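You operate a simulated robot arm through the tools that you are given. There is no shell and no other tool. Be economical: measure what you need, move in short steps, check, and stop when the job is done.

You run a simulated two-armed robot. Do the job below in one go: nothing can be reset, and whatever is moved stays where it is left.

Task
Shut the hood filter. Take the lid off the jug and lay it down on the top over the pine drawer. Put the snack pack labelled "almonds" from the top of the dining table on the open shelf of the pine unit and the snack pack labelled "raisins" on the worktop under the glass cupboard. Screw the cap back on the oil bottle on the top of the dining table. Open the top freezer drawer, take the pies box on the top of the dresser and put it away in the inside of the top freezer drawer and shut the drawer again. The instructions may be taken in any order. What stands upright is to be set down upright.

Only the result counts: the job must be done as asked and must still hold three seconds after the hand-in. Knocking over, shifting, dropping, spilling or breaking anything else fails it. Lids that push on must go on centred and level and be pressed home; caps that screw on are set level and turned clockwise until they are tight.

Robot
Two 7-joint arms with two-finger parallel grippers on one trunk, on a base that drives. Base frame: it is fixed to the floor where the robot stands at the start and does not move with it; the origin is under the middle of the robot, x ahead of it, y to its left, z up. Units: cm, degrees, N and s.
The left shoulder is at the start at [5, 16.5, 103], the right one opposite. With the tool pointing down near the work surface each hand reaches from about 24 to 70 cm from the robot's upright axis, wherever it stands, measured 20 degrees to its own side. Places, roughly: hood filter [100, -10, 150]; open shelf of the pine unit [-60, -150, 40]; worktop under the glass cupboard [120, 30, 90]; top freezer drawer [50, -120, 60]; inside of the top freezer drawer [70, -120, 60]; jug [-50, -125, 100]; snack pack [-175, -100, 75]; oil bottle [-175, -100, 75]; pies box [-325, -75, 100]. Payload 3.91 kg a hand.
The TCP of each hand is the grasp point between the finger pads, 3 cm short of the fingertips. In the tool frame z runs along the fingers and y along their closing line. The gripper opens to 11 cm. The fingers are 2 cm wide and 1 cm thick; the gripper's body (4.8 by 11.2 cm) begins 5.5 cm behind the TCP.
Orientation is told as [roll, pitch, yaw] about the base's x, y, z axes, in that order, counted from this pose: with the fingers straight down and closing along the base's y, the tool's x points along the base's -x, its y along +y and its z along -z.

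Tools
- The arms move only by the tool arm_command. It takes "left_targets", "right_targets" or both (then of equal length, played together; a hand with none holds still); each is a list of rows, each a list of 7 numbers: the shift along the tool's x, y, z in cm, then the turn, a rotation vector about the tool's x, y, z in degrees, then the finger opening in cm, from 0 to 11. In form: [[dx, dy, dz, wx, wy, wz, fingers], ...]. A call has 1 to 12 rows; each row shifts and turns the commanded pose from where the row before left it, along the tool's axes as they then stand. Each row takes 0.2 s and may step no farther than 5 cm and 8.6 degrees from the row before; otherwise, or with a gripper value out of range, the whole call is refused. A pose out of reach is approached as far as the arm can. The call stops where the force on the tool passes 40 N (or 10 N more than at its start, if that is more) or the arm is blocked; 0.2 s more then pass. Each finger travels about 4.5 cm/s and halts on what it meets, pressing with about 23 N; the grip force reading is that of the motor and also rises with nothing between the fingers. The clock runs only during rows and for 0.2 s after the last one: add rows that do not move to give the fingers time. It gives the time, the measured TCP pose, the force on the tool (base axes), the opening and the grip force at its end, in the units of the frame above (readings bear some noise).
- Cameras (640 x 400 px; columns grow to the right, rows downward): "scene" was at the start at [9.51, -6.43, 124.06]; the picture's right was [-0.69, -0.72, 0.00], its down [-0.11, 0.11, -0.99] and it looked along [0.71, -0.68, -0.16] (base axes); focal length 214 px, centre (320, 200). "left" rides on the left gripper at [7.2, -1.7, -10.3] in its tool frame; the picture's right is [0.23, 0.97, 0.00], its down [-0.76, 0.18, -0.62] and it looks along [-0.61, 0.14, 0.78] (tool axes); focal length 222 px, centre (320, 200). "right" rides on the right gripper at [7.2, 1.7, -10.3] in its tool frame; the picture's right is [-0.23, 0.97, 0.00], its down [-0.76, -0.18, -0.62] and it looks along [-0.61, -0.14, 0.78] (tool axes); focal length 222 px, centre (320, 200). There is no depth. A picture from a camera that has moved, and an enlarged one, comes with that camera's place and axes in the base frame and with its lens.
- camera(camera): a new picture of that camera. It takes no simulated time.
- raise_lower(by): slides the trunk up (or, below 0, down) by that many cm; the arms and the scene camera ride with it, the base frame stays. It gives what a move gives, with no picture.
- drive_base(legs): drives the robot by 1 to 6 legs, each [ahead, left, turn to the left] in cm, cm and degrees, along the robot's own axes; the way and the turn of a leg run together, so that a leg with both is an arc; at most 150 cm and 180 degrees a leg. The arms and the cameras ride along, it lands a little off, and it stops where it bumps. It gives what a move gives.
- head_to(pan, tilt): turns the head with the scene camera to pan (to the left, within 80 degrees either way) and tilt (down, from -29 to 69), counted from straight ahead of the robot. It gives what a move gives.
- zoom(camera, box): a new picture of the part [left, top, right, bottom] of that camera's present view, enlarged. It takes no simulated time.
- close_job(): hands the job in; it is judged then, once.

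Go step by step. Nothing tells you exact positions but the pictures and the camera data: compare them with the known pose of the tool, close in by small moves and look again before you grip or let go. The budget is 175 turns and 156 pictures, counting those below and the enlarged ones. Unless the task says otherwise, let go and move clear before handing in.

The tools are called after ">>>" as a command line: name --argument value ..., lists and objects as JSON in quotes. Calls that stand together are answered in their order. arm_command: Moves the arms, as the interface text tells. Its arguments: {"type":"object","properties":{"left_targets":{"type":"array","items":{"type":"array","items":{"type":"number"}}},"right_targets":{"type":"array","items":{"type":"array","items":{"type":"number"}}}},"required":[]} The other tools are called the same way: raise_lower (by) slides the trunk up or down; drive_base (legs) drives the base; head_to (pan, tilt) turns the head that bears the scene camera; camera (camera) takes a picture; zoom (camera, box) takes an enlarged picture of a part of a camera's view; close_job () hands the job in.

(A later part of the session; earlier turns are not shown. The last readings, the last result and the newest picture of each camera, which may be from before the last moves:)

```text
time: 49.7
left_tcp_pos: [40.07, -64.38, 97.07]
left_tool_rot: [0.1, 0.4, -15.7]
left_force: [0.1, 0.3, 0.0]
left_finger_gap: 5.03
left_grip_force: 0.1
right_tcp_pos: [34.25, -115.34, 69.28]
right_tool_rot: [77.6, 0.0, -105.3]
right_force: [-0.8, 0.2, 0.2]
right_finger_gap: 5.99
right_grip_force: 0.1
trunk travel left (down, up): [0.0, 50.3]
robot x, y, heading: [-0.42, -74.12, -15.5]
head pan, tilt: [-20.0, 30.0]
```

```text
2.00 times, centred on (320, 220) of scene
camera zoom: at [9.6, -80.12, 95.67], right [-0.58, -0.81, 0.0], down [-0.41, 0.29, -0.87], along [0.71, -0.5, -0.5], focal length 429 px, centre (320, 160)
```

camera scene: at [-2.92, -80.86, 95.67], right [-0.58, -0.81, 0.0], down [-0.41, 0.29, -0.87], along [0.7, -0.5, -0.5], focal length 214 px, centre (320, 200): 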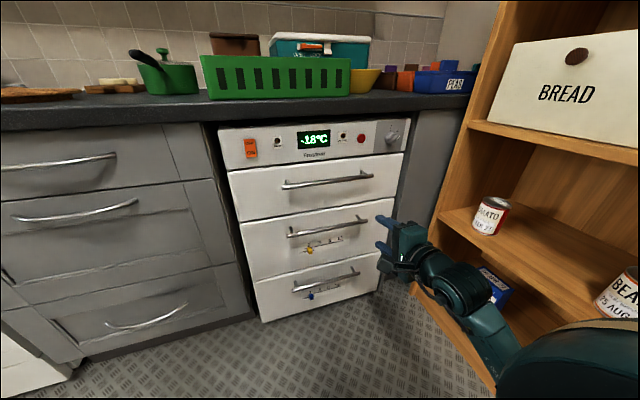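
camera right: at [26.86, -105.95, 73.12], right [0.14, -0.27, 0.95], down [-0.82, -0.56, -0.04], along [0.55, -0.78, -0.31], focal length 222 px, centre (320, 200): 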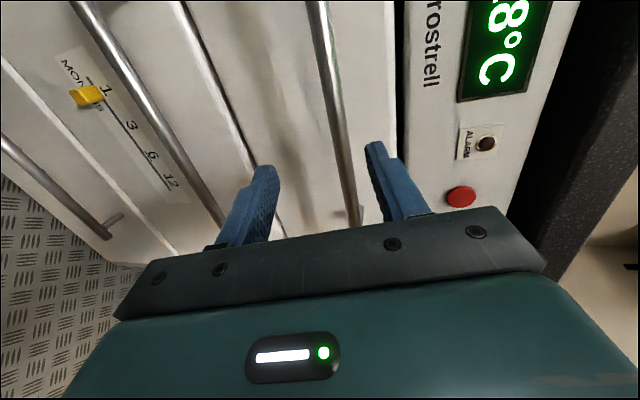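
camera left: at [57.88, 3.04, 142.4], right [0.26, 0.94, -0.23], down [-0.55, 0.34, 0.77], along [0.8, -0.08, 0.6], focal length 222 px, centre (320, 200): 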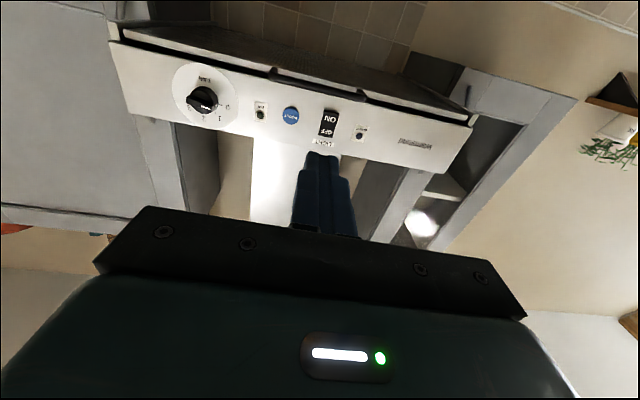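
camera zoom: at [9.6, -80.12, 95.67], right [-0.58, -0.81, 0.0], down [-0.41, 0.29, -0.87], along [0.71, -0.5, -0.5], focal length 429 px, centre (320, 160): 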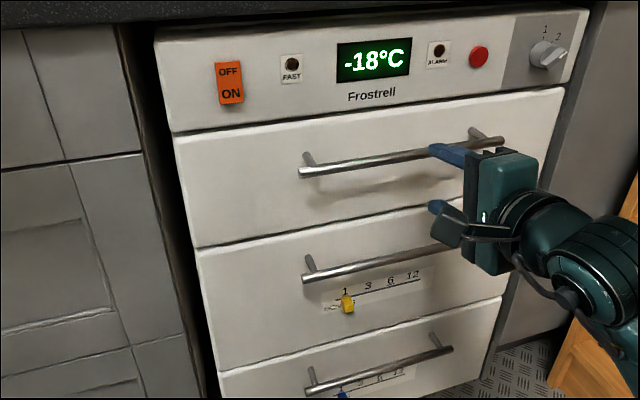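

Bar lies between the fingers at the right height; drive on 7 cm and look.

>>> drive_base --legs '[[7, 0, 0]]'

>>> camera --camera "right"

>>> zoom --camera "scene" --box '[200, 120, 440, 320]'

```text
time: 50.7
left_tcp_pos: [46.54, -66.24, 97.06]
left_tool_rot: [0.1, 0.4, -15.7]
left_force: [0.2, 1.1, 0.1]
left_finger_gap: 5.03
left_grip_force: 0.1
right_tcp_pos: [40.89, -117.22, 69.29]
right_tool_rot: [77.6, -0.1, -105.3]
right_force: [-0.5, -0.3, -0.3]
right_finger_gap: 6.0
right_grip_force: 0.1
trunk travel left (down, up): [0.0, 50.3]
robot x, y, heading: [6.19, -76.16, -15.5]
head pan, tilt: [-20.0, 30.0]
```

```text
122 pictures are left
camera right: at [33.43, -107.76, 73.12], right [0.14, -0.27, 0.95], down [-0.82, -0.56, -0.04], along [0.55, -0.78, -0.31], focal length 222 px, centre (320, 200)
```

right: 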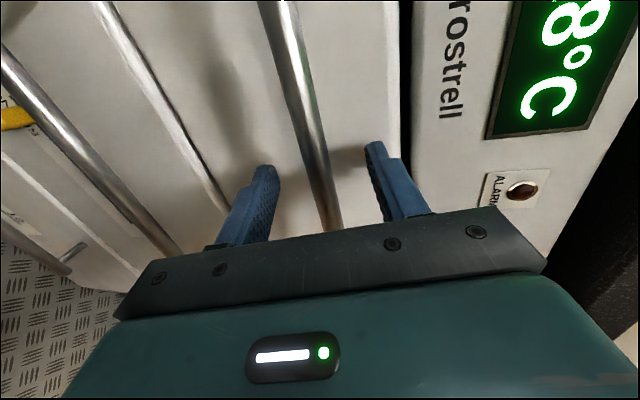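

```text
2.00 times, centred on (320, 220) of scene
camera zoom: at [16.16, -81.94, 95.67], right [-0.58, -0.81, 0.0], down [-0.41, 0.29, -0.87], along [0.71, -0.5, -0.5], focal length 429 px, centre (320, 160)
```

zoom: 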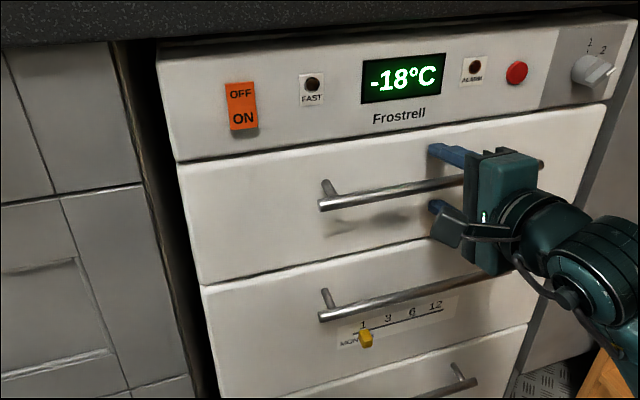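

The bar is between the fingers. Close.

>>> arm_command --right_targets '[[0, 0, 0, 0, 0, 0, 0], [0, 0, 0, 0, 0, 0, 0], [0, 0, 0, 0, 0, 0, 0], [0, 0, 0, 0, 0, 0, 0], [0, 0, 0, 0, 0, 0, 0]]'

>>> drive_base --legs '[[-3, 0, 0]]'

>>> zoom --camera "scene" --box '[200, 120, 440, 320]'

```text
time: 51.9
left_tcp_pos: [46.42, -66.17, 97.05]
left_tool_rot: [0.1, 0.3, -15.5]
left_force: [-1.0, -1.0, 0.2]
left_finger_gap: 5.0
left_grip_force: 0.0
right_tcp_pos: [40.85, -117.08, 69.4]
right_tool_rot: [77.9, -0.1, -105.3]
right_force: [1.2, -1.2, 11.6]
right_finger_gap: 1.36
right_grip_force: 45.5
trunk travel left (down, up): [0.0, 50.3]
robot x, y, heading: [6.4, -76.25, -15.5]
head pan, tilt: [-20.0, 30.0]
```

```text
time: 52.7
left_tcp_pos: [43.64, -65.35, 97.06]
left_tool_rot: [0.0, 0.4, -15.6]
left_force: [-0.1, -0.2, 0.5]
left_finger_gap: 5.03
left_grip_force: 0.1
right_tcp_pos: [38.03, -116.27, 69.53]
right_tool_rot: [77.8, 0.0, -105.1]
right_force: [0.2, 9.8, 15.4]
right_finger_gap: 1.36
right_grip_force: 44.7
trunk travel left (down, up): [0.0, 50.3]
robot x, y, heading: [3.51, -75.05, -15.5]
head pan, tilt: [-20.0, 30.0]
```

```text
2.00 times, centred on (320, 220) of scene
camera zoom: at [13.23, -81.04, 95.69], right [-0.58, -0.81, 0.0], down [-0.41, 0.29, -0.87], along [0.71, -0.5, -0.5], focal length 429 px, centre (320, 160)
```

zoom: 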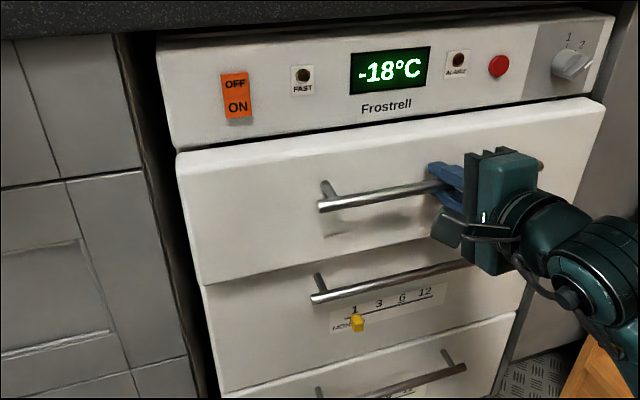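

The drawer follows. Pull it on by 28 cm.

>>> drive_base --legs '[[-14, 0, 0], [-14, 0, 0]]'

>>> camera --camera "scene"

```text
time: 55.0
left_tcp_pos: [17.03, -57.91, 96.79]
left_tool_rot: [-0.1, 0.4, -15.9]
left_force: [0.0, 0.0, 0.2]
left_finger_gap: 5.01
left_grip_force: 0.2
right_tcp_pos: [11.02, -108.41, 69.52]
right_tool_rot: [77.8, 0.1, -104.9]
right_force: [6.3, 29.5, 7.1]
right_finger_gap: 1.37
right_grip_force: 45.1
trunk travel left (down, up): [0.0, 50.3]
robot x, y, heading: [-23.32, -67.3, -15.7]
head pan, tilt: [-20.0, 30.0]
```

```text
119 pictures are left
camera scene: at [-13.49, -73.53, 95.68], right [-0.58, -0.81, 0.0], down [-0.41, 0.29, -0.87], along [0.7, -0.51, -0.5], focal length 214 px, centre (320, 200)
```

scene: 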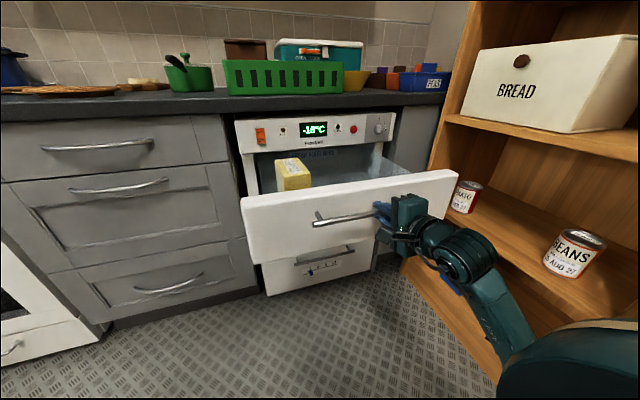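

The drawer is open about 31 cm, with a yellow box inside. Release the handle and look from above later; first open and retreat a few cm.

>>> arm_command --right_targets '[[0, 0, 0, 0, 0, 0, 5], [0, 0, 0, 0, 0, 0, 5], [0, 0, 0, 0, 0, 0, 5], [0, 0, 0, 0, 0, 0, 5]]'

>>> drive_base --legs '[[-12, 0, 0]]'

>>> raise_lower --by 45

>>> head_to --pan -25 --tilt 40

>>> zoom --camera "scene" --box '[160, 50, 480, 250]'

```text
time: 56.0
left_tcp_pos: [16.93, -58.0, 96.99]
left_tool_rot: [0.1, 0.4, -16.0]
left_force: [-0.4, 0.1, 0.1]
left_finger_gap: 5.03
left_grip_force: 0.1
right_tcp_pos: [11.06, -108.67, 69.39]
right_tool_rot: [77.7, 0.3, -105.0]
right_force: [0.3, 0.9, -0.4]
right_finger_gap: 5.0
right_grip_force: 0.1
trunk travel left (down, up): [0.0, 50.3]
robot x, y, heading: [-23.45, -68.0, -15.7]
head pan, tilt: [-20.0, 30.0]
```

```text
time: 57.2
left_tcp_pos: [5.45, -54.87, 97.03]
left_tool_rot: [0.2, 0.5, -16.0]
left_force: [0.1, 0.7, 0.1]
left_finger_gap: 5.01
left_grip_force: 0.1
right_tcp_pos: [-0.63, -105.36, 69.39]
right_tool_rot: [77.8, 0.3, -105.0]
right_force: [0.4, 0.0, -0.2]
right_finger_gap: 5.0
right_grip_force: 0.1
trunk travel left (down, up): [0.0, 50.3]
robot x, y, heading: [-35.3, -64.34, -15.9]
head pan, tilt: [-20.0, 30.0]
```

```text
refused: 45 is not a number from -40 to 40
```

```text
time: 57.9
left_tcp_pos: [5.38, -54.97, 97.08]
left_tool_rot: [0.1, 0.4, -15.9]
left_force: [-0.3, -0.1, 0.0]
left_finger_gap: 4.97
left_grip_force: 0.1
right_tcp_pos: [-0.69, -105.43, 69.36]
right_tool_rot: [77.8, 0.3, -105.0]
right_force: [-0.6, -0.3, 0.4]
right_finger_gap: 5.02
right_grip_force: 0.0
trunk travel left (down, up): [0.0, 50.3]
robot x, y, heading: [-35.08, -63.95, -15.8]
head pan, tilt: [-25.0, 40.0]
```

```text
2.00 times, centred on (320, 150) of scene
camera zoom: at [-26.04, -70.65, 94.13], right [-0.65, -0.76, 0.0], down [-0.49, 0.42, -0.77], along [0.58, -0.5, -0.64], focal length 429 px, centre (320, 300)
```

zoom: 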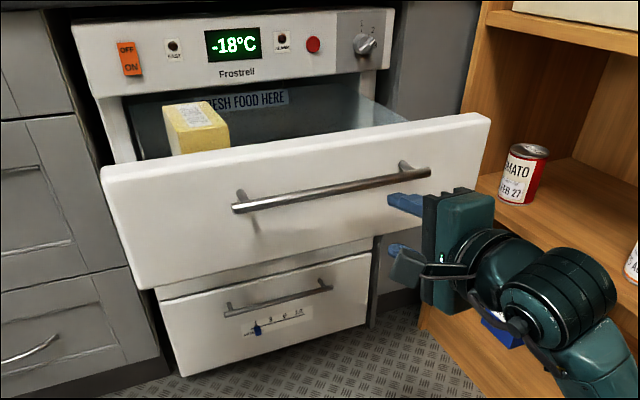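

The top drawer is open. I move away left, raise the trunk, restore the right hand to point down and then turn right to face the pine unit.

>>> drive_base --legs '[[0, 30, 0]]'

>>> raise_lower --by 30

>>> arm_command --right_targets '[[0, 0, 0, 0, 0, -8.2, 8], [0, 0, 0, 0, 0, -8.2, 8], [0, 0, 0, 0, 0, -8.2, 8], [0, 0, 0, 0, 0, -8.2, 8], [0, 0, 0, 0, 0, -8.2, 8], [0, 0, 0, 0, 0, -8.2, 8], [0, 0, 0, 0, 0, -8.2, 8], [0, 0, 0, 0, 0, -8.2, 8], [0, 0, 0, 0, 0, -8.2, 8], [0, 0, 0, 0, 0, -8.2, 8], [0, 0, 0, 0, 0, -8, 8]]'

>>> arm_command --right_targets '[[0, 0, 0, 0, 8.2, 0, 8], [0, 0, 0, 0, 8.2, 0, 8], [0, 0, 0, 0, 8.2, 0, 8], [0, 0, 0, 0, 8.2, 0, 8], [0, 0, 0, 0, 8.2, 0, 8], [0, 0, 0, 0, 8.2, 0, 8], [0, 0, 0, 0, 8.2, 0, 8], [0, 0, 0, 0, 8.2, 0, 8], [0, 0, 0, 0, 8.2, 0, 8], [0, 0, 0, 0, 3.8, 0, 8], [0, 0, -4, 0, 0, 0, 8], [0, 0, -4, 0, 0, 0, 8]]'

>>> drive_base --legs '[[0, 0, -90]]'

>>> head_to --pan 0 --tilt 20

>>> camera --camera "scene"

```text
time: 60.0
left_tcp_pos: [13.34, -26.43, 96.94]
left_tool_rot: [0.1, 0.5, -15.8]
left_force: [-0.1, -0.6, -1.0]
left_finger_gap: 5.01
left_grip_force: 0.1
right_tcp_pos: [7.48, -76.85, 69.37]
right_tool_rot: [77.9, 0.2, -104.8]
right_force: [0.0, 1.1, 0.3]
right_finger_gap: 4.98
right_grip_force: 0.0
trunk travel left (down, up): [0.0, 50.3]
robot x, y, heading: [-27.04, -35.41, -15.9]
head pan, tilt: [-25.0, 40.0]
```

```text
time: 63.0
left_tcp_pos: [13.38, -26.35, 126.95]
left_tool_rot: [0.0, 0.5, -16.0]
left_force: [-0.7, 0.2, -0.1]
left_finger_gap: 5.01
left_grip_force: 0.0
right_tcp_pos: [7.54, -76.88, 99.26]
right_tool_rot: [77.8, 0.3, -104.9]
right_force: [-0.6, 0.0, 0.3]
right_finger_gap: 5.02
right_grip_force: 0.1
trunk travel left (down, up): [-30.0, 20.3]
robot x, y, heading: [-26.85, -35.3, -16.0]
head pan, tilt: [-25.0, 40.0]
```

```text
time: 65.4
left_tcp_pos: [13.45, -26.35, 127.0]
left_tool_rot: [0.1, 0.4, -15.9]
left_force: [0.5, 0.5, -0.1]
left_finger_gap: 5.01
left_grip_force: 0.0
right_tcp_pos: [7.43, -76.94, 99.32]
right_tool_rot: [0.5, -77.8, -15.3]
right_force: [-0.3, 0.4, 0.5]
right_finger_gap: 7.98
right_grip_force: 0.0
trunk travel left (down, up): [-30.0, 20.3]
robot x, y, heading: [-26.98, -36.32, -16.1]
head pan, tilt: [-25.0, 40.0]
```

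```text
time: 68.0
left_tcp_pos: [13.45, -26.4, 126.96]
left_tool_rot: [0.2, 0.4, -15.9]
left_force: [-0.4, 0.4, 0.1]
left_finger_gap: 5.0
left_grip_force: 0.1
right_tcp_pos: [7.4, -76.84, 107.21]
right_tool_rot: [0.3, 0.0, -14.8]
right_force: [-1.0, -0.1, -0.1]
right_finger_gap: 7.99
right_grip_force: 0.1
trunk travel left (down, up): [-30.0, 20.3]
robot x, y, heading: [-27.14, -35.95, -15.5]
head pan, tilt: [-25.0, 40.0]
```

```text
time: 72.1
left_tcp_pos: [-15.86, -75.82, 126.93]
left_tool_rot: [0.0, 0.4, -103.4]
left_force: [0.7, 0.1, 0.5]
left_finger_gap: 5.01
left_grip_force: 0.1
right_tcp_pos: [-66.68, -72.04, 107.22]
right_tool_rot: [0.2, -0.2, -102.4]
right_force: [0.6, 0.1, 0.4]
right_finger_gap: 8.01
right_grip_force: 0.0
trunk travel left (down, up): [-30.0, 20.3]
robot x, y, heading: [-27.14, -36.12, -103.3]
head pan, tilt: [-25.0, 40.0]
```

```text
time: 73.0
left_tcp_pos: [-15.88, -75.9, 126.92]
left_tool_rot: [0.0, 0.4, -103.4]
left_force: [0.2, 0.7, 0.3]
left_finger_gap: 4.99
left_grip_force: 0.2
right_tcp_pos: [-66.63, -72.03, 107.11]
right_tool_rot: [0.3, -0.2, -102.4]
right_force: [-0.6, -0.4, 0.0]
right_finger_gap: 8.0
right_grip_force: 0.0
trunk travel left (down, up): [-30.0, 20.3]
robot x, y, heading: [-27.3, -35.74, -103.0]
head pan, tilt: [0.0, 20.0]
```

```text
117 pictures are left
camera scene: at [-30.02, -47.71, 127.26], right [-0.97, 0.23, 0.0], down [0.08, 0.33, -0.94], along [-0.22, -0.91, -0.34], focal length 214 px, centre (320, 200)
```

scene: 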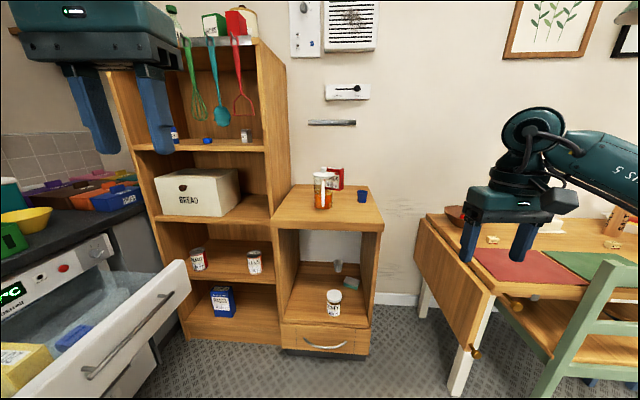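

Good view of the pine unit with the jug on top and the dining table to its right. Zooming.

>>> zoom --camera "scene" --box '[260, 150, 400, 240]'

>>> zoom --camera "scene" --box '[265, 230, 385, 320]'

>>> head_to --pan -40 --tilt 20

>>> camera --camera "scene"

```text
4.44 times, centred on (330, 195) of scene
camera zoom: at [-30.02, -47.71, 127.26], right [-0.97, 0.23, 0.0], down [0.08, 0.33, -0.94], along [-0.22, -0.91, -0.34], focal length 953 px, centre (276, 222)
```

zoom: 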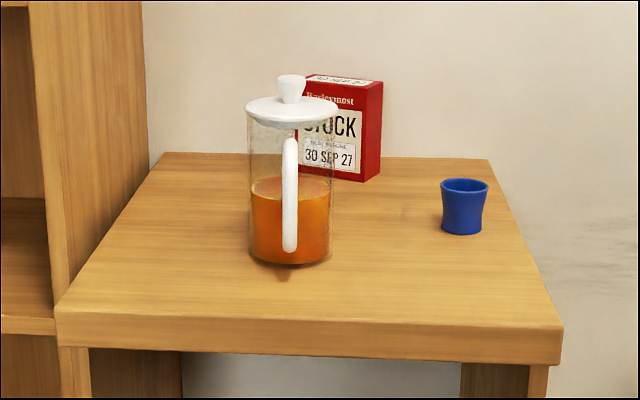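

```text
4.44 times, centred on (325, 275) of scene
camera zoom: at [-30.02, -47.71, 127.26], right [-0.97, 0.23, 0.0], down [0.08, 0.33, -0.94], along [-0.22, -0.91, -0.34], focal length 953 px, centre (298, -133)
```

zoom: 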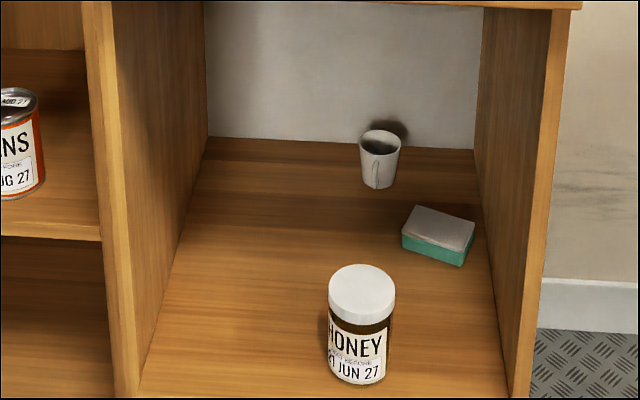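

```text
time: 74.0
left_tcp_pos: [-15.8, -75.84, 126.99]
left_tool_rot: [0.2, 0.3, -103.5]
left_force: [0.6, -0.6, -0.1]
left_finger_gap: 5.01
left_grip_force: 0.0
right_tcp_pos: [-66.53, -71.86, 107.18]
right_tool_rot: [0.2, -0.2, -102.4]
right_force: [-0.1, -0.7, 0.6]
right_finger_gap: 7.99
right_grip_force: 0.0
trunk travel left (down, up): [-30.0, 20.3]
robot x, y, heading: [-27.13, -35.87, -103.4]
head pan, tilt: [-40.0, 20.0]
```

```text
114 pictures are left
camera scene: at [-35.33, -44.22, 127.27], right [-0.6, 0.8, 0.0], down [0.27, 0.2, -0.94], along [-0.75, -0.56, -0.34], focal length 214 px, centre (320, 200)
```

scene: 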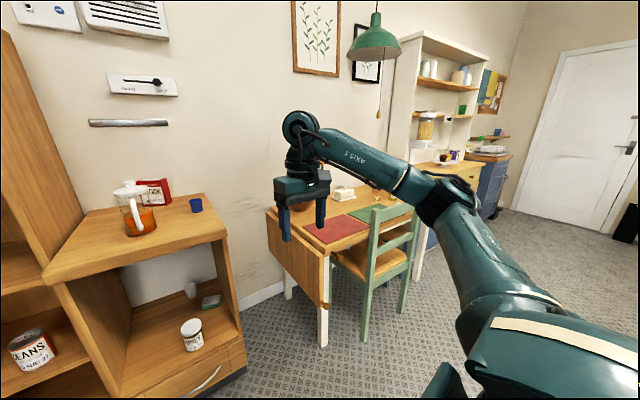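

Jug (French-press style) with knobbed lid on the pine unit. Align, shift a bit left and approach so the right hand can take the knob.

>>> drive_base --legs '[[0, 12, -2.3], [22, 0, 0]]'

>>> head_to --pan -15 --tilt 25

>>> camera --camera "scene"

>>> camera --camera "right"

```text
time: 76.6
left_tcp_pos: [-11.98, -101.41, 126.97]
left_tool_rot: [0.1, 0.6, -106.1]
left_force: [0.2, -0.1, -0.7]
left_finger_gap: 4.99
left_grip_force: 0.0
right_tcp_pos: [-62.49, -95.16, 107.18]
right_tool_rot: [0.3, -0.2, -105.0]
right_force: [-1.0, 0.1, 0.2]
right_finger_gap: 7.99
right_grip_force: 0.1
trunk travel left (down, up): [-30.0, 20.3]
robot x, y, heading: [-21.48, -60.86, -106.0]
head pan, tilt: [-40.0, 20.0]
```

```text
time: 77.5
left_tcp_pos: [-11.95, -101.27, 127.0]
left_tool_rot: [0.2, 0.4, -106.2]
left_force: [0.1, 0.4, -0.3]
left_finger_gap: 5.02
left_grip_force: 0.0
right_tcp_pos: [-62.41, -95.13, 107.2]
right_tool_rot: [0.2, -0.3, -104.9]
right_force: [-0.4, 0.5, -0.3]
right_finger_gap: 8.02
right_grip_force: 0.1
trunk travel left (down, up): [-30.0, 20.3]
robot x, y, heading: [-21.07, -60.64, -105.9]
head pan, tilt: [-15.0, 25.0]
```

```text
113 pictures are left
camera scene: at [-26.95, -71.43, 126.46], right [-0.86, 0.51, 0.0], down [0.22, 0.36, -0.91], along [-0.47, -0.78, -0.42], focal length 214 px, centre (320, 200)
```

scene: 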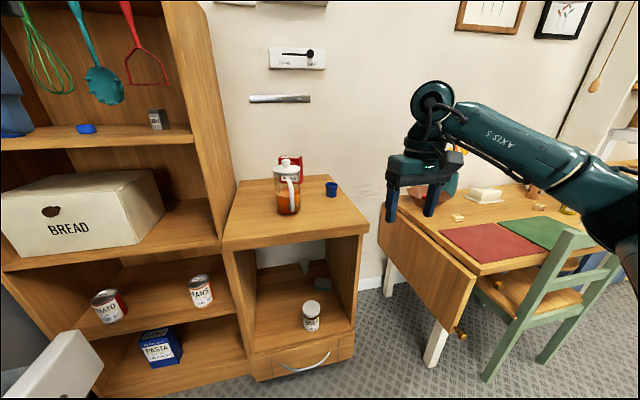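

```text
112 pictures are left
camera right: at [-58.92, -88.6, 117.48], right [0.88, -0.47, 0.01], down [-0.37, -0.69, 0.62], along [-0.29, -0.55, -0.78], focal length 222 px, centre (320, 200)
```

right: 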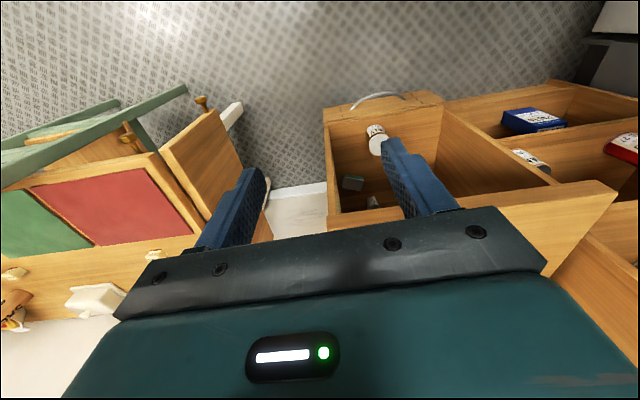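

Zoom for accurate triangulation of the jug.

>>> zoom --camera "scene" --box '[220, 140, 380, 260]'

```text
3.33 times, centred on (300, 200) of scene
camera zoom: at [-26.95, -71.43, 126.46], right [-0.86, 0.51, 0.0], down [0.22, 0.36, -0.91], along [-0.47, -0.78, -0.42], focal length 715 px, centre (387, 200)
```

zoom: 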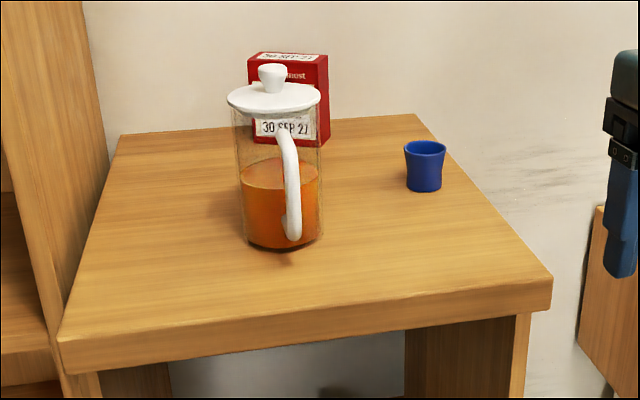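

Jug knob top at (-52.1, -134.8, 109), top surface at z≈90. I pull the left hand back, raise the right, and drive nearer.

>>> arm_command --left_targets '[[4, 0, 0, 0, 0, 0, 5], [4, 0, 0, 0, 0, 0, 5], [4, 0, 0, 0, 0, 0, 5]]' --right_targets '[[0, 0, -4, 0, 0, 0, 8], [0, 0, -4, 0, 0, 0, 8], [0, 0, -4, 0, 0, 0, 8]]'

>>> drive_base --legs '[[22, 0, 0]]'

```text
time: 78.3
left_tcp_pos: [-8.44, -89.61, 126.94]
left_tool_rot: [0.0, 0.3, -106.1]
left_force: [0.1, -0.6, -0.2]
left_finger_gap: 5.01
left_grip_force: 0.0
left hand out of reach, approached as far as the arm can: row 3
right_tcp_pos: [-62.66, -94.96, 118.85]
right_tool_rot: [0.2, -0.2, -105.1]
right_force: [0.5, -0.9, 0.6]
right_finger_gap: 8.01
right_grip_force: 0.2
trunk travel left (down, up): [-30.0, 20.3]
robot x, y, heading: [-21.35, -60.58, -106.0]
head pan, tilt: [-15.0, 25.0]
```

```text
time: 80.0
left_tcp_pos: [-14.42, -110.34, 126.84]
left_tool_rot: [0.0, 0.4, -106.1]
left_force: [0.7, 0.2, 0.0]
left_finger_gap: 4.99
left_grip_force: 0.1
right_tcp_pos: [-68.79, -115.6, 118.85]
right_tool_rot: [0.3, -0.2, -105.0]
right_force: [-0.8, 0.7, 0.6]
right_finger_gap: 8.0
right_grip_force: 0.0
trunk travel left (down, up): [-30.0, 20.3]
robot x, y, heading: [-27.16, -81.26, -106.1]
head pan, tilt: [-15.0, 25.0]
```

Move the right hand over the knob.

>>> arm_command --right_targets '[[-2.37, 3.52, 0, 0, 0, 0, 7], [-2.37, 3.52, 0, 0, 0, 0, 7], [-2.37, 3.52, 0, 0, 0, 0, 7], [-2.37, 3.52, 0, 0, 0, 0, 7], [-2.37, 3.52, 0, 0, 0, 0, 7], [-2.35, 3.5, 0, 0, 0, 0, 7], [0, 0, 0, 0, 0, 0, 7]]'

>>> camera --camera "right"

>>> zoom --camera "scene" --box '[220, 120, 380, 240]'

```text
time: 81.6
left_tcp_pos: [-14.5, -110.22, 126.81]
left_tool_rot: [0.0, 0.3, -106.2]
left_force: [0.0, 0.4, 0.6]
left_finger_gap: 5.03
left_grip_force: 0.1
right_tcp_pos: [-53.48, -132.8, 118.93]
right_tool_rot: [0.2, -0.2, -105.0]
right_force: [-0.5, 0.3, -0.7]
right_finger_gap: 7.01
right_grip_force: 0.1
right hand out of reach, approached as far as the arm can: row 6
trunk travel left (down, up): [-30.0, 20.3]
robot x, y, heading: [-27.29, -81.47, -106.0]
head pan, tilt: [-15.0, 25.0]
```

```text
110 pictures are left
camera right: at [-50.0, -126.29, 129.27], right [0.88, -0.47, 0.0], down [-0.37, -0.69, 0.63], along [-0.29, -0.55, -0.78], focal length 222 px, centre (320, 200)
```

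right: 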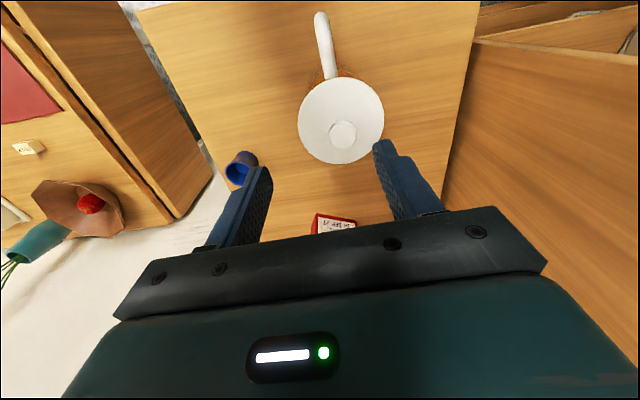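

```text
3.33 times, centred on (300, 180) of scene
camera zoom: at [-32.78, -91.96, 126.46], right [-0.86, 0.52, 0.0], down [0.22, 0.36, -0.91], along [-0.47, -0.78, -0.42], focal length 715 px, centre (387, 267)
```

zoom: 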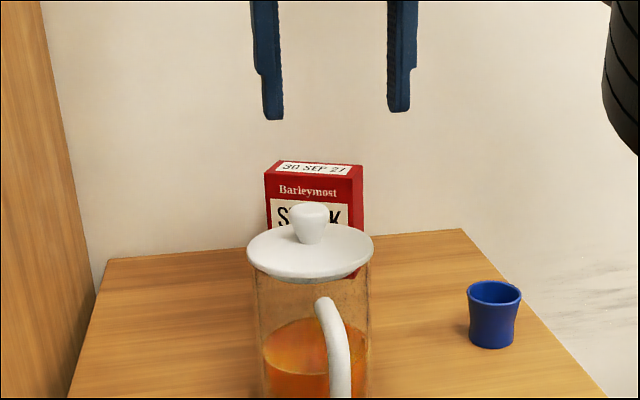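

Knob at (-51.9, -134.7); the arm is at its reach limit there, so drive 6 cm nearer and read the pose.

>>> drive_base --legs '[[6, 0, 0]]'

>>> arm_command --right_targets '[[2, 0, 0, 0, 0, 0, 7], [2, 0, 0, 0, 0, 0, 7]]'

```text
time: 82.5
left_tcp_pos: [-16.18, -116.25, 126.91]
left_tool_rot: [0.0, 0.4, -106.2]
left_force: [0.5, -1.2, -0.2]
left_finger_gap: 5.0
left_grip_force: 0.1
right_tcp_pos: [-55.38, -138.59, 118.8]
right_tool_rot: [0.4, -0.2, -105.1]
right_force: [0.0, 0.4, 0.1]
right_finger_gap: 7.0
right_grip_force: 0.1
trunk travel left (down, up): [-30.0, 20.3]
robot x, y, heading: [-28.66, -87.14, -105.9]
head pan, tilt: [-15.0, 25.0]
```

```text
time: 83.2
left_tcp_pos: [-16.26, -116.04, 126.94]
left_tool_rot: [0.0, 0.4, -106.2]
left_force: [0.3, -0.8, 0.2]
left_finger_gap: 5.01
left_grip_force: 0.1
right_tcp_pos: [-54.16, -134.69, 119.04]
right_tool_rot: [0.3, -0.3, -105.2]
right_force: [0.6, 0.3, -0.3]
right_finger_gap: 7.0
right_grip_force: 0.1
trunk travel left (down, up): [-30.0, 20.3]
robot x, y, heading: [-28.91, -87.38, -106.2]
head pan, tilt: [-15.0, 25.0]
```

Fine shift over the knob, part-way down, and look.

>>> arm_command --right_targets '[[0.57, 2.13, 0, 0, 0, 0, 6], [0, 0, 3, 0, 0, 0, 6], [0, 0, 2, 0, 0, 0, 6], [0, 0, 0, 0, 0, 0, 6]]'

>>> camera --camera "right"

>>> zoom --camera "scene" --box '[220, 140, 380, 260]'

```text
time: 84.2
left_tcp_pos: [-16.21, -116.17, 126.81]
left_tool_rot: [0.0, 0.4, -106.2]
left_force: [0.4, 0.9, -0.6]
left_finger_gap: 5.02
left_grip_force: 0.0
right_tcp_pos: [-51.89, -134.74, 113.85]
right_tool_rot: [0.3, -0.3, -105.2]
right_force: [0.0, 0.2, 0.4]
right_finger_gap: 5.98
right_grip_force: 0.2
trunk travel left (down, up): [-30.0, 20.3]
robot x, y, heading: [-28.8, -87.04, -106.2]
head pan, tilt: [-15.0, 25.0]
```

```text
108 pictures are left
camera right: at [-48.38, -128.26, 124.16], right [0.88, -0.47, 0.01], down [-0.37, -0.68, 0.63], along [-0.29, -0.55, -0.78], focal length 222 px, centre (320, 200)
```

right: 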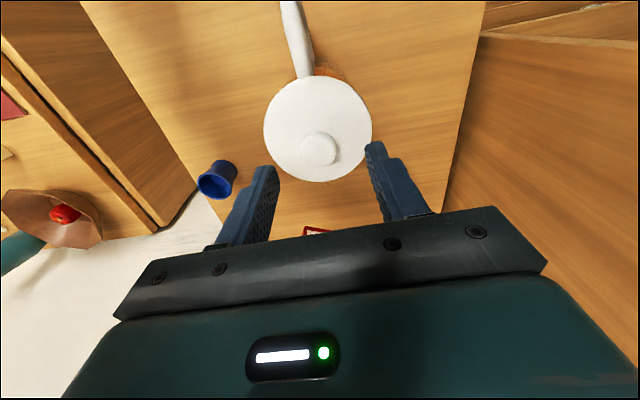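

```text
3.33 times, centred on (300, 200) of scene
camera zoom: at [-34.53, -97.78, 126.46], right [-0.86, 0.52, 0.0], down [0.22, 0.36, -0.91], along [-0.47, -0.78, -0.42], focal length 715 px, centre (387, 200)
```

zoom: 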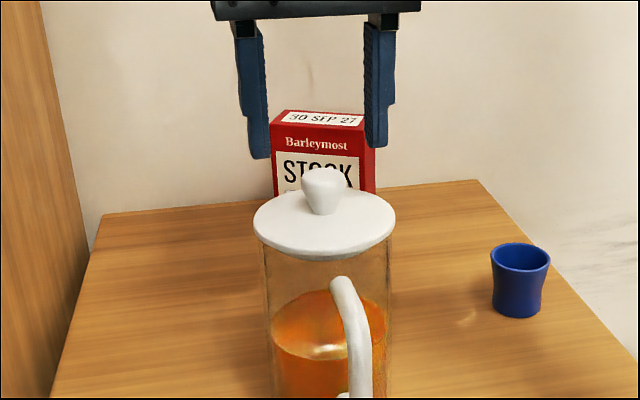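

Well centred. Lower 4 cm and grip the knob.

>>> arm_command --right_targets '[[0, 0, 2, 0, 0, 0, 6], [0, 0, 1, 0, 0, 0, 6], [0, 0, 0.8, 0, 0, 0, 6], [0, 0, 0, 0, 0, 0, 6]]'

>>> zoom --camera "scene" --box '[220, 140, 380, 260]'

```text
time: 85.2
left_tcp_pos: [-16.23, -116.21, 127.02]
left_tool_rot: [-0.1, 0.3, -106.2]
left_force: [-0.1, 0.6, -0.7]
left_finger_gap: 5.01
left_grip_force: 0.2
right_tcp_pos: [-51.95, -134.73, 110.14]
right_tool_rot: [0.3, -0.3, -105.2]
right_force: [-1.0, 0.4, -0.9]
right_finger_gap: 6.0
right_grip_force: 0.0
trunk travel left (down, up): [-30.0, 20.3]
robot x, y, heading: [-28.95, -86.78, -106.0]
head pan, tilt: [-15.0, 25.0]
```

```text
3.33 times, centred on (300, 200) of scene
camera zoom: at [-34.52, -97.78, 126.46], right [-0.86, 0.52, 0.0], down [0.22, 0.36, -0.91], along [-0.47, -0.78, -0.42], focal length 715 px, centre (387, 200)
```

zoom: 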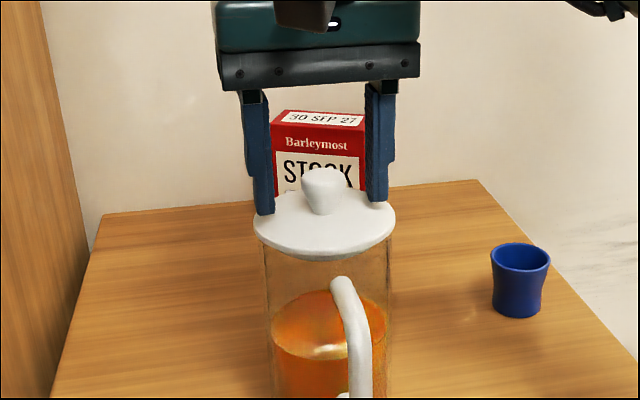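

Grip and lift.

>>> arm_command --right_targets '[[0, 0, 0, 0, 0, 0, 0], [0, 0, 0, 0, 0, 0, 0], [0, 0, 0, 0, 0, 0, 0], [0, 0, 0, 0, 0, 0, 0], [0, 0, -0.5, 0, 0, 0, 0], [0, 0, -1, 0, 0, 0, 0], [0, 0, -1, 0, 0, 0, 0], [0, 0, -1, 0, 0, 0, 0]]'

>>> zoom --camera "scene" --box '[220, 140, 380, 260]'

```text
time: 87.0
left_tcp_pos: [-16.19, -116.1, 126.89]
left_tool_rot: [0.0, 0.4, -106.2]
left_force: [-0.2, 0.4, -0.6]
left_finger_gap: 5.01
left_grip_force: 0.1
right_tcp_pos: [-52.18, -134.73, 113.81]
right_tool_rot: [0.4, -0.3, -105.2]
right_force: [0.3, 0.1, -0.9]
right_finger_gap: 2.64
right_grip_force: 22.5
trunk travel left (down, up): [-30.0, 20.3]
robot x, y, heading: [-29.2, -87.08, -106.0]
head pan, tilt: [-15.0, 25.0]
```

```text
3.33 times, centred on (300, 200) of scene
camera zoom: at [-34.52, -97.79, 126.46], right [-0.86, 0.52, 0.0], down [0.22, 0.36, -0.91], along [-0.47, -0.78, -0.42], focal length 715 px, centre (387, 200)
```

zoom: 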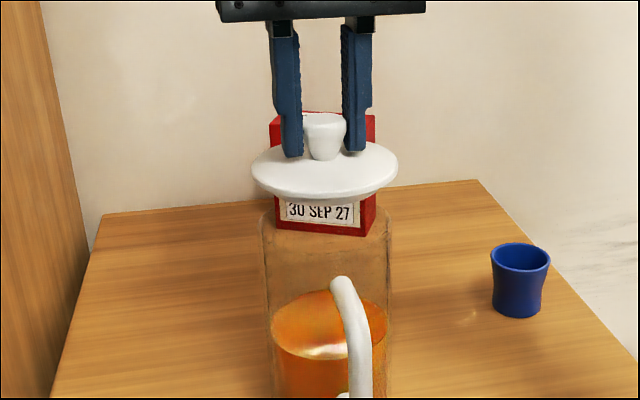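

Lid is off. Lift more, carry to the free front-right of the unit top, and start to lower.

>>> arm_command --right_targets '[[0, 0, -4, 0, 0, 0, 0], [1.76, -3.8, 0, 0, 0, 0, 0], [1.76, -3.8, 0, 0, 0, 0, 0], [1.76, -3.8, 0, 0, 0, 0, 0], [1.76, -3.8, 0, 0, 0, 0, 0], [0, 0, 4, 0, 0, 0, 0], [0, 0, 4, 0, 0, 0, 0], [0, 0, 4, 0, 0, 0, 0], [0, 0, 4, 0, 0, 0, 0], [0, 0, 2, 0, 0, 0, 0], [0, 0, 0, 0, 0, 0, 0]]'

>>> camera --camera "scene"

```text
time: 89.3
left_tcp_pos: [-16.13, -116.17, 126.9]
left_tool_rot: [0.0, 0.4, -106.2]
left_force: [-0.2, -0.1, 0.5]
left_finger_gap: 5.0
left_grip_force: 0.0
right_tcp_pos: [-65.07, -124.24, 99.51]
right_tool_rot: [0.2, -0.2, -105.2]
right_force: [-0.2, 1.2, -1.2]
right_finger_gap: 2.67
right_grip_force: 22.8
trunk travel left (down, up): [-30.0, 20.3]
robot x, y, heading: [-28.66, -86.76, -106.0]
head pan, tilt: [-15.0, 25.0]
```

```text
104 pictures are left
camera scene: at [-34.53, -97.79, 126.46], right [-0.86, 0.52, 0.0], down [0.22, 0.36, -0.91], along [-0.47, -0.78, -0.42], focal length 214 px, centre (320, 200)
```

scene: 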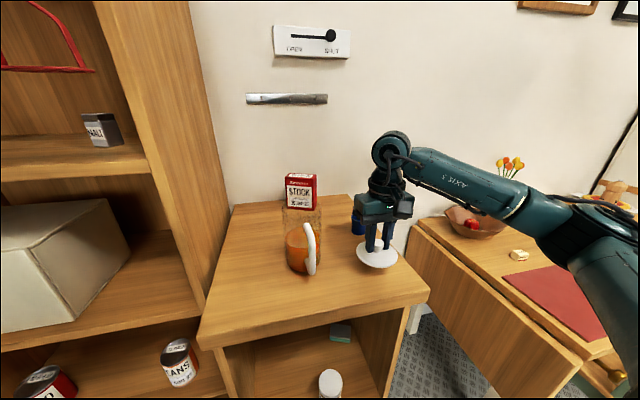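

Lid hovers over the clear spot. Lower in small steps until contact.

>>> arm_command --right_targets '[[0, 0, 1, 0, 0, 0, 0], [0, 0, 1, 0, 0, 0, 0], [0, 0, 1, 0, 0, 0, 0], [0, 0, 0.5, 0, 0, 0, 0], [0, 0, 0, 0, 0, 0, 0]]'

>>> zoom --camera "scene" --box '[260, 170, 460, 320]'

```text
time: 90.5
left_tcp_pos: [-16.18, -116.23, 126.85]
left_tool_rot: [0.1, 0.2, -106.2]
left_force: [-0.2, -0.3, -0.1]
left_finger_gap: 5.01
left_grip_force: 0.0
right_tcp_pos: [-64.92, -123.92, 95.94]
right_tool_rot: [0.3, -0.3, -105.3]
right_force: [-0.8, 0.1, 1.3]
right_finger_gap: 2.65
right_grip_force: 22.9
trunk travel left (down, up): [-30.0, 20.3]
robot x, y, heading: [-29.09, -86.89, -106.2]
head pan, tilt: [-15.0, 25.0]
```

```text
2.67 times, centred on (360, 245) of scene
camera zoom: at [-34.52, -97.78, 126.47], right [-0.86, 0.52, 0.0], down [0.22, 0.36, -0.91], along [-0.47, -0.78, -0.42], focal length 572 px, centre (213, 80)
```

zoom: 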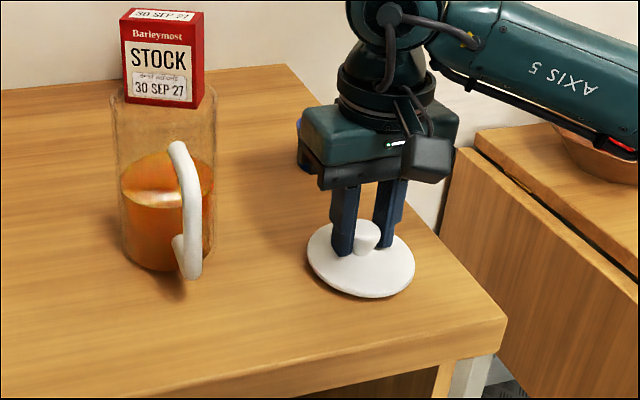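

>>> arm_command --right_targets '[[0, 0, 0.3, 0, 0, 0, 0], [0, 0, 0.3, 0, 0, 0, 0], [0, 0, 0, 0, 0, 0, 0]]'

>>> arm_command --right_targets '[[0, 0, 0.3, 0, 0, 0, 0], [0, 0, 0.3, 0, 0, 0, 0], [0, 0, 0, 0, 0, 0, 0]]'

```text
time: 91.3
left_tcp_pos: [-16.07, -116.0, 127.0]
left_tool_rot: [0.0, 0.1, -106.1]
left_force: [0.4, 0.3, 0.0]
left_finger_gap: 5.02
left_grip_force: 0.1
right_tcp_pos: [-64.84, -123.92, 95.69]
right_tool_rot: [0.2, -0.6, -105.3]
right_force: [-4.8, 0.2, 30.9]
right_finger_gap: 2.66
right_grip_force: 23.0
trunk travel left (down, up): [-30.0, 20.3]
robot x, y, heading: [-28.72, -87.33, -106.1]
head pan, tilt: [-15.0, 25.0]
```

```text
time: 91.8
left_tcp_pos: [-16.12, -116.1, 126.79]
left_tool_rot: [0.0, 0.3, -106.3]
left_force: [0.3, 0.5, -0.3]
left_finger_gap: 5.03
left_grip_force: 0.1
right_tcp_pos: [-64.93, -124.04, 95.75]
right_tool_rot: [0.4, -0.8, -105.3]
right_force: [1.3, 4.0, 14.7]
right_finger_gap: 2.66
right_grip_force: 22.8
trunk travel left (down, up): [-30.0, 20.3]
robot x, y, heading: [-29.15, -87.08, -106.2]
head pan, tilt: [-15.0, 25.0]
stopped in row 2 (right hand): the force on the tool passed its limit (the readings are from after the stop); the commanded pose is now the measured one
```

Contact made. Release and rise.

>>> arm_command --right_targets '[[0, 0, 0, 0, 0, 0, 6], [0, 0, 0, 0, 0, 0, 6], [0, 0, 0, 0, 0, 0, 6], [0, 0, -4, 0, 0, 0, 6], [0, 0, -4, 0, 0, 0, 6], [0, 0, -4, 0, 0, 0, 6], [0, 0, -4, 0, 0, 0, 6]]'

>>> zoom --camera "scene" --box '[260, 170, 460, 320]'

```text
time: 93.4
left_tcp_pos: [-16.1, -116.18, 126.82]
left_tool_rot: [0.0, 0.3, -106.3]
left_force: [0.1, -0.4, 0.5]
left_finger_gap: 4.99
left_grip_force: 0.0
right_tcp_pos: [-64.83, -123.83, 111.58]
right_tool_rot: [0.2, -0.7, -105.2]
right_force: [-0.1, 0.6, 0.0]
right_finger_gap: 6.01
right_grip_force: 0.1
trunk travel left (down, up): [-30.0, 20.3]
robot x, y, heading: [-28.86, -87.41, -105.9]
head pan, tilt: [-15.0, 25.0]
```

```text
2.67 times, centred on (360, 245) of scene
camera zoom: at [-34.49, -97.75, 126.46], right [-0.86, 0.52, 0.0], down [0.22, 0.36, -0.91], along [-0.47, -0.78, -0.42], focal length 572 px, centre (213, 80)
```

zoom: 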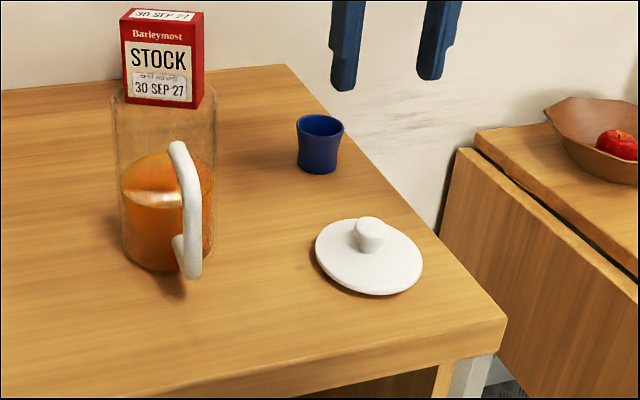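

Lid lies flat on the unit top. Back off and look towards the dining table.

>>> drive_base --legs '[[-38, 0, 0]]'

>>> head_to --pan -70 --tilt 25

>>> camera --camera "scene"

```text
time: 95.9
left_tcp_pos: [-5.6, -79.51, 126.9]
left_tool_rot: [0.0, 0.4, -106.9]
left_force: [-0.1, 0.1, 0.2]
left_finger_gap: 5.03
left_grip_force: 0.0
right_tcp_pos: [-54.45, -86.76, 111.54]
right_tool_rot: [0.4, -0.7, -105.8]
right_force: [0.5, 0.5, 0.6]
right_finger_gap: 5.98
right_grip_force: 0.1
trunk travel left (down, up): [-30.0, 20.3]
robot x, y, heading: [-18.26, -50.48, -106.8]
head pan, tilt: [-15.0, 25.0]
```

```text
time: 97.1
left_tcp_pos: [-5.54, -79.57, 126.88]
left_tool_rot: [-0.1, 0.5, -106.9]
left_force: [0.1, -0.4, -0.5]
left_finger_gap: 5.03
left_grip_force: 0.1
right_tcp_pos: [-54.57, -86.79, 111.4]
right_tool_rot: [0.3, -0.6, -105.9]
right_force: [-0.2, 0.7, -0.8]
right_finger_gap: 6.01
right_grip_force: 0.0
trunk travel left (down, up): [-30.0, 20.3]
robot x, y, heading: [-18.09, -50.4, -106.6]
head pan, tilt: [-70.0, 25.0]
```

```text
101 pictures are left
camera scene: at [-28.21, -53.68, 126.46], right [-0.06, 1.0, 0.0], down [0.42, 0.03, -0.91], along [-0.9, -0.05, -0.42], focal length 214 px, centre (320, 200)
```

scene: 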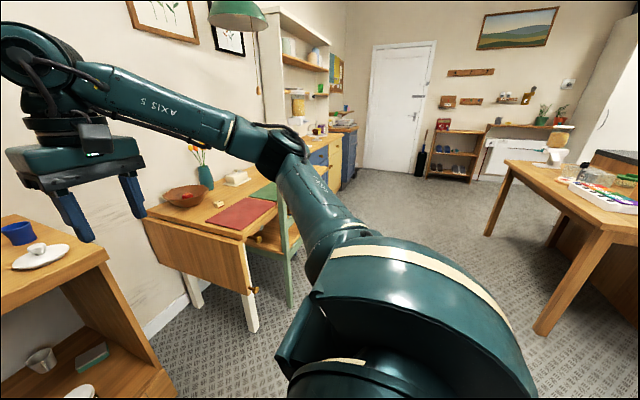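

The corridor along the table is free. Strafe right 100 cm and look again.

>>> drive_base --legs '[[0, -100, 1]]'

>>> head_to --pan -25 --tilt 30

>>> camera --camera "scene"

```text
time: 102.3
left_tcp_pos: [-102.27, -51.06, 126.88]
left_tool_rot: [0.0, 0.4, -105.9]
left_force: [0.0, -0.3, 1.0]
left_finger_gap: 5.02
left_grip_force: 0.1
right_tcp_pos: [-151.0, -59.06, 111.41]
right_tool_rot: [0.3, -0.7, -105.0]
right_force: [-0.5, 0.7, 0.0]
right_finger_gap: 6.0
right_grip_force: 0.0
trunk travel left (down, up): [-30.0, 20.3]
robot x, y, heading: [-115.0, -21.91, -105.8]
head pan, tilt: [-70.0, 25.0]
```

```text
time: 103.5
left_tcp_pos: [-102.31, -51.08, 126.89]
left_tool_rot: [0.1, 0.5, -106.0]
left_force: [-0.5, 0.2, 0.4]
left_finger_gap: 5.01
left_grip_force: 0.1
right_tcp_pos: [-151.05, -59.03, 111.42]
right_tool_rot: [0.3, -0.8, -105.0]
right_force: [-0.3, 0.6, 0.8]
right_finger_gap: 6.01
right_grip_force: 0.1
trunk travel left (down, up): [-30.0, 20.3]
robot x, y, heading: [-114.94, -22.25, -105.8]
head pan, tilt: [-25.0, 30.0]
```

```text
100 pictures are left
camera scene: at [-121.91, -31.75, 125.67], right [-0.76, 0.65, 0.0], down [0.33, 0.38, -0.87], along [-0.57, -0.66, -0.5], focal length 214 px, centre (320, 200)
```

scene: 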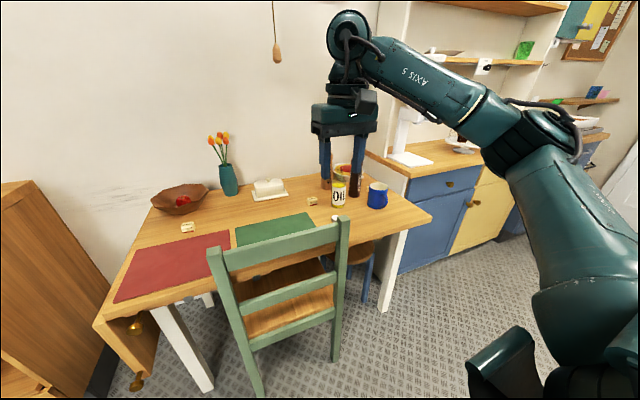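

Items on the table: two small tagged packs, an oil bottle, a blue mug. Zoom on these.

>>> zoom --camera "scene" --box '[280, 150, 440, 250]'

>>> zoom --camera "scene" --box '[140, 170, 300, 270]'

```text
4.00 times, centred on (360, 200) of scene
camera zoom: at [-121.91, -31.75, 125.67], right [-0.76, 0.65, 0.0], down [0.33, 0.38, -0.87], along [-0.57, -0.66, -0.5], focal length 858 px, centre (160, 200)
```

zoom: 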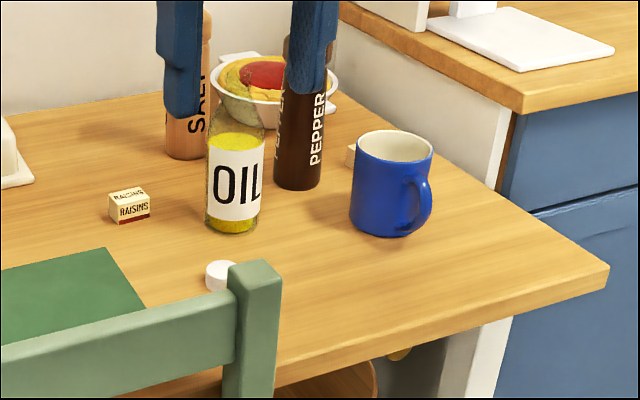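

```text
4.00 times, centred on (220, 220) of scene
camera zoom: at [-121.91, -31.75, 125.67], right [-0.76, 0.65, 0.0], down [0.33, 0.38, -0.87], along [-0.57, -0.66, -0.5], focal length 858 px, centre (720, 120)
```

zoom: 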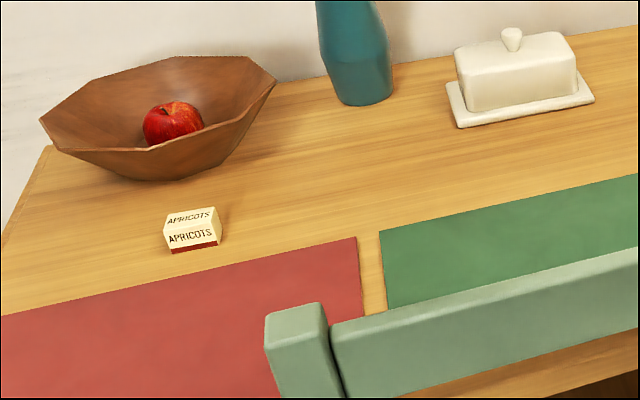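

Raisins at about (-173,-96), oil bottle (-181,-88), its cap (-172,-81), almonds probably behind the mug (-205,-90). I move in front of that right half of the table.

>>> drive_base --legs '[[0, -47, 0], [12, 0, 0]]'

>>> head_to --pan -10 --tilt 35

>>> camera --camera "scene"

>>> camera --camera "right"

```text
time: 107.1
left_tcp_pos: [-150.6, -49.58, 126.89]
left_tool_rot: [0.0, 0.3, -105.3]
left_force: [-0.3, 0.7, -0.2]
left_finger_gap: 5.01
left_grip_force: 0.2
right_tcp_pos: [-199.3, -58.16, 111.42]
right_tool_rot: [0.4, -0.7, -104.2]
right_force: [0.5, 0.5, -0.1]
right_finger_gap: 6.03
right_grip_force: 0.2
trunk travel left (down, up): [-30.0, 20.3]
robot x, y, heading: [-163.71, -20.67, -104.9]
head pan, tilt: [-25.0, 30.0]
```

```text
time: 107.9
left_tcp_pos: [-150.55, -49.5, 126.89]
left_tool_rot: [0.0, 0.4, -105.3]
left_force: [1.1, -0.3, -0.9]
left_finger_gap: 5.01
left_grip_force: 0.1
right_tcp_pos: [-199.24, -57.98, 111.58]
right_tool_rot: [0.3, -0.7, -104.3]
right_force: [0.2, 0.1, 0.0]
right_finger_gap: 5.99
right_grip_force: 0.1
trunk travel left (down, up): [-30.0, 20.3]
robot x, y, heading: [-163.67, -20.21, -105.3]
head pan, tilt: [-10.0, 35.0]
```

```text
97 pictures are left
camera scene: at [-168.33, -31.4, 124.89], right [-0.9, 0.43, 0.0], down [0.24, 0.52, -0.82], along [-0.35, -0.74, -0.57], focal length 214 px, centre (320, 200)
```

scene: 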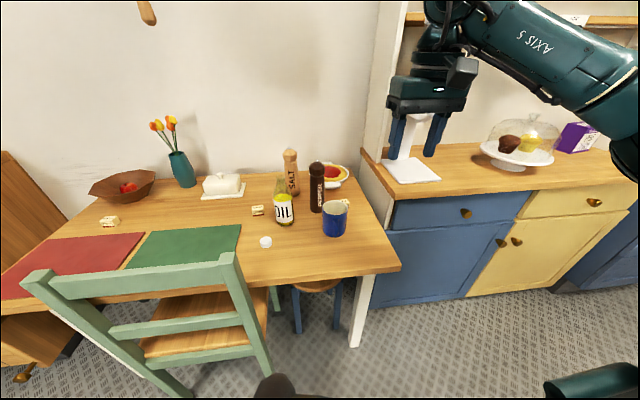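

```text
96 pictures are left
camera right: at [-195.75, -51.35, 121.71], right [0.89, -0.46, 0.01], down [-0.36, -0.69, 0.63], along [-0.29, -0.56, -0.78], focal length 222 px, centre (320, 200)
```

right: 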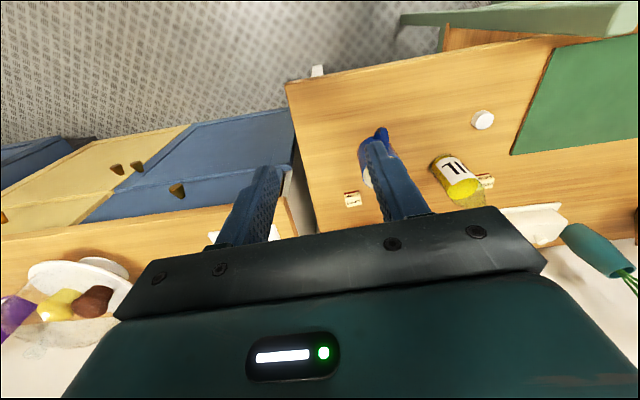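

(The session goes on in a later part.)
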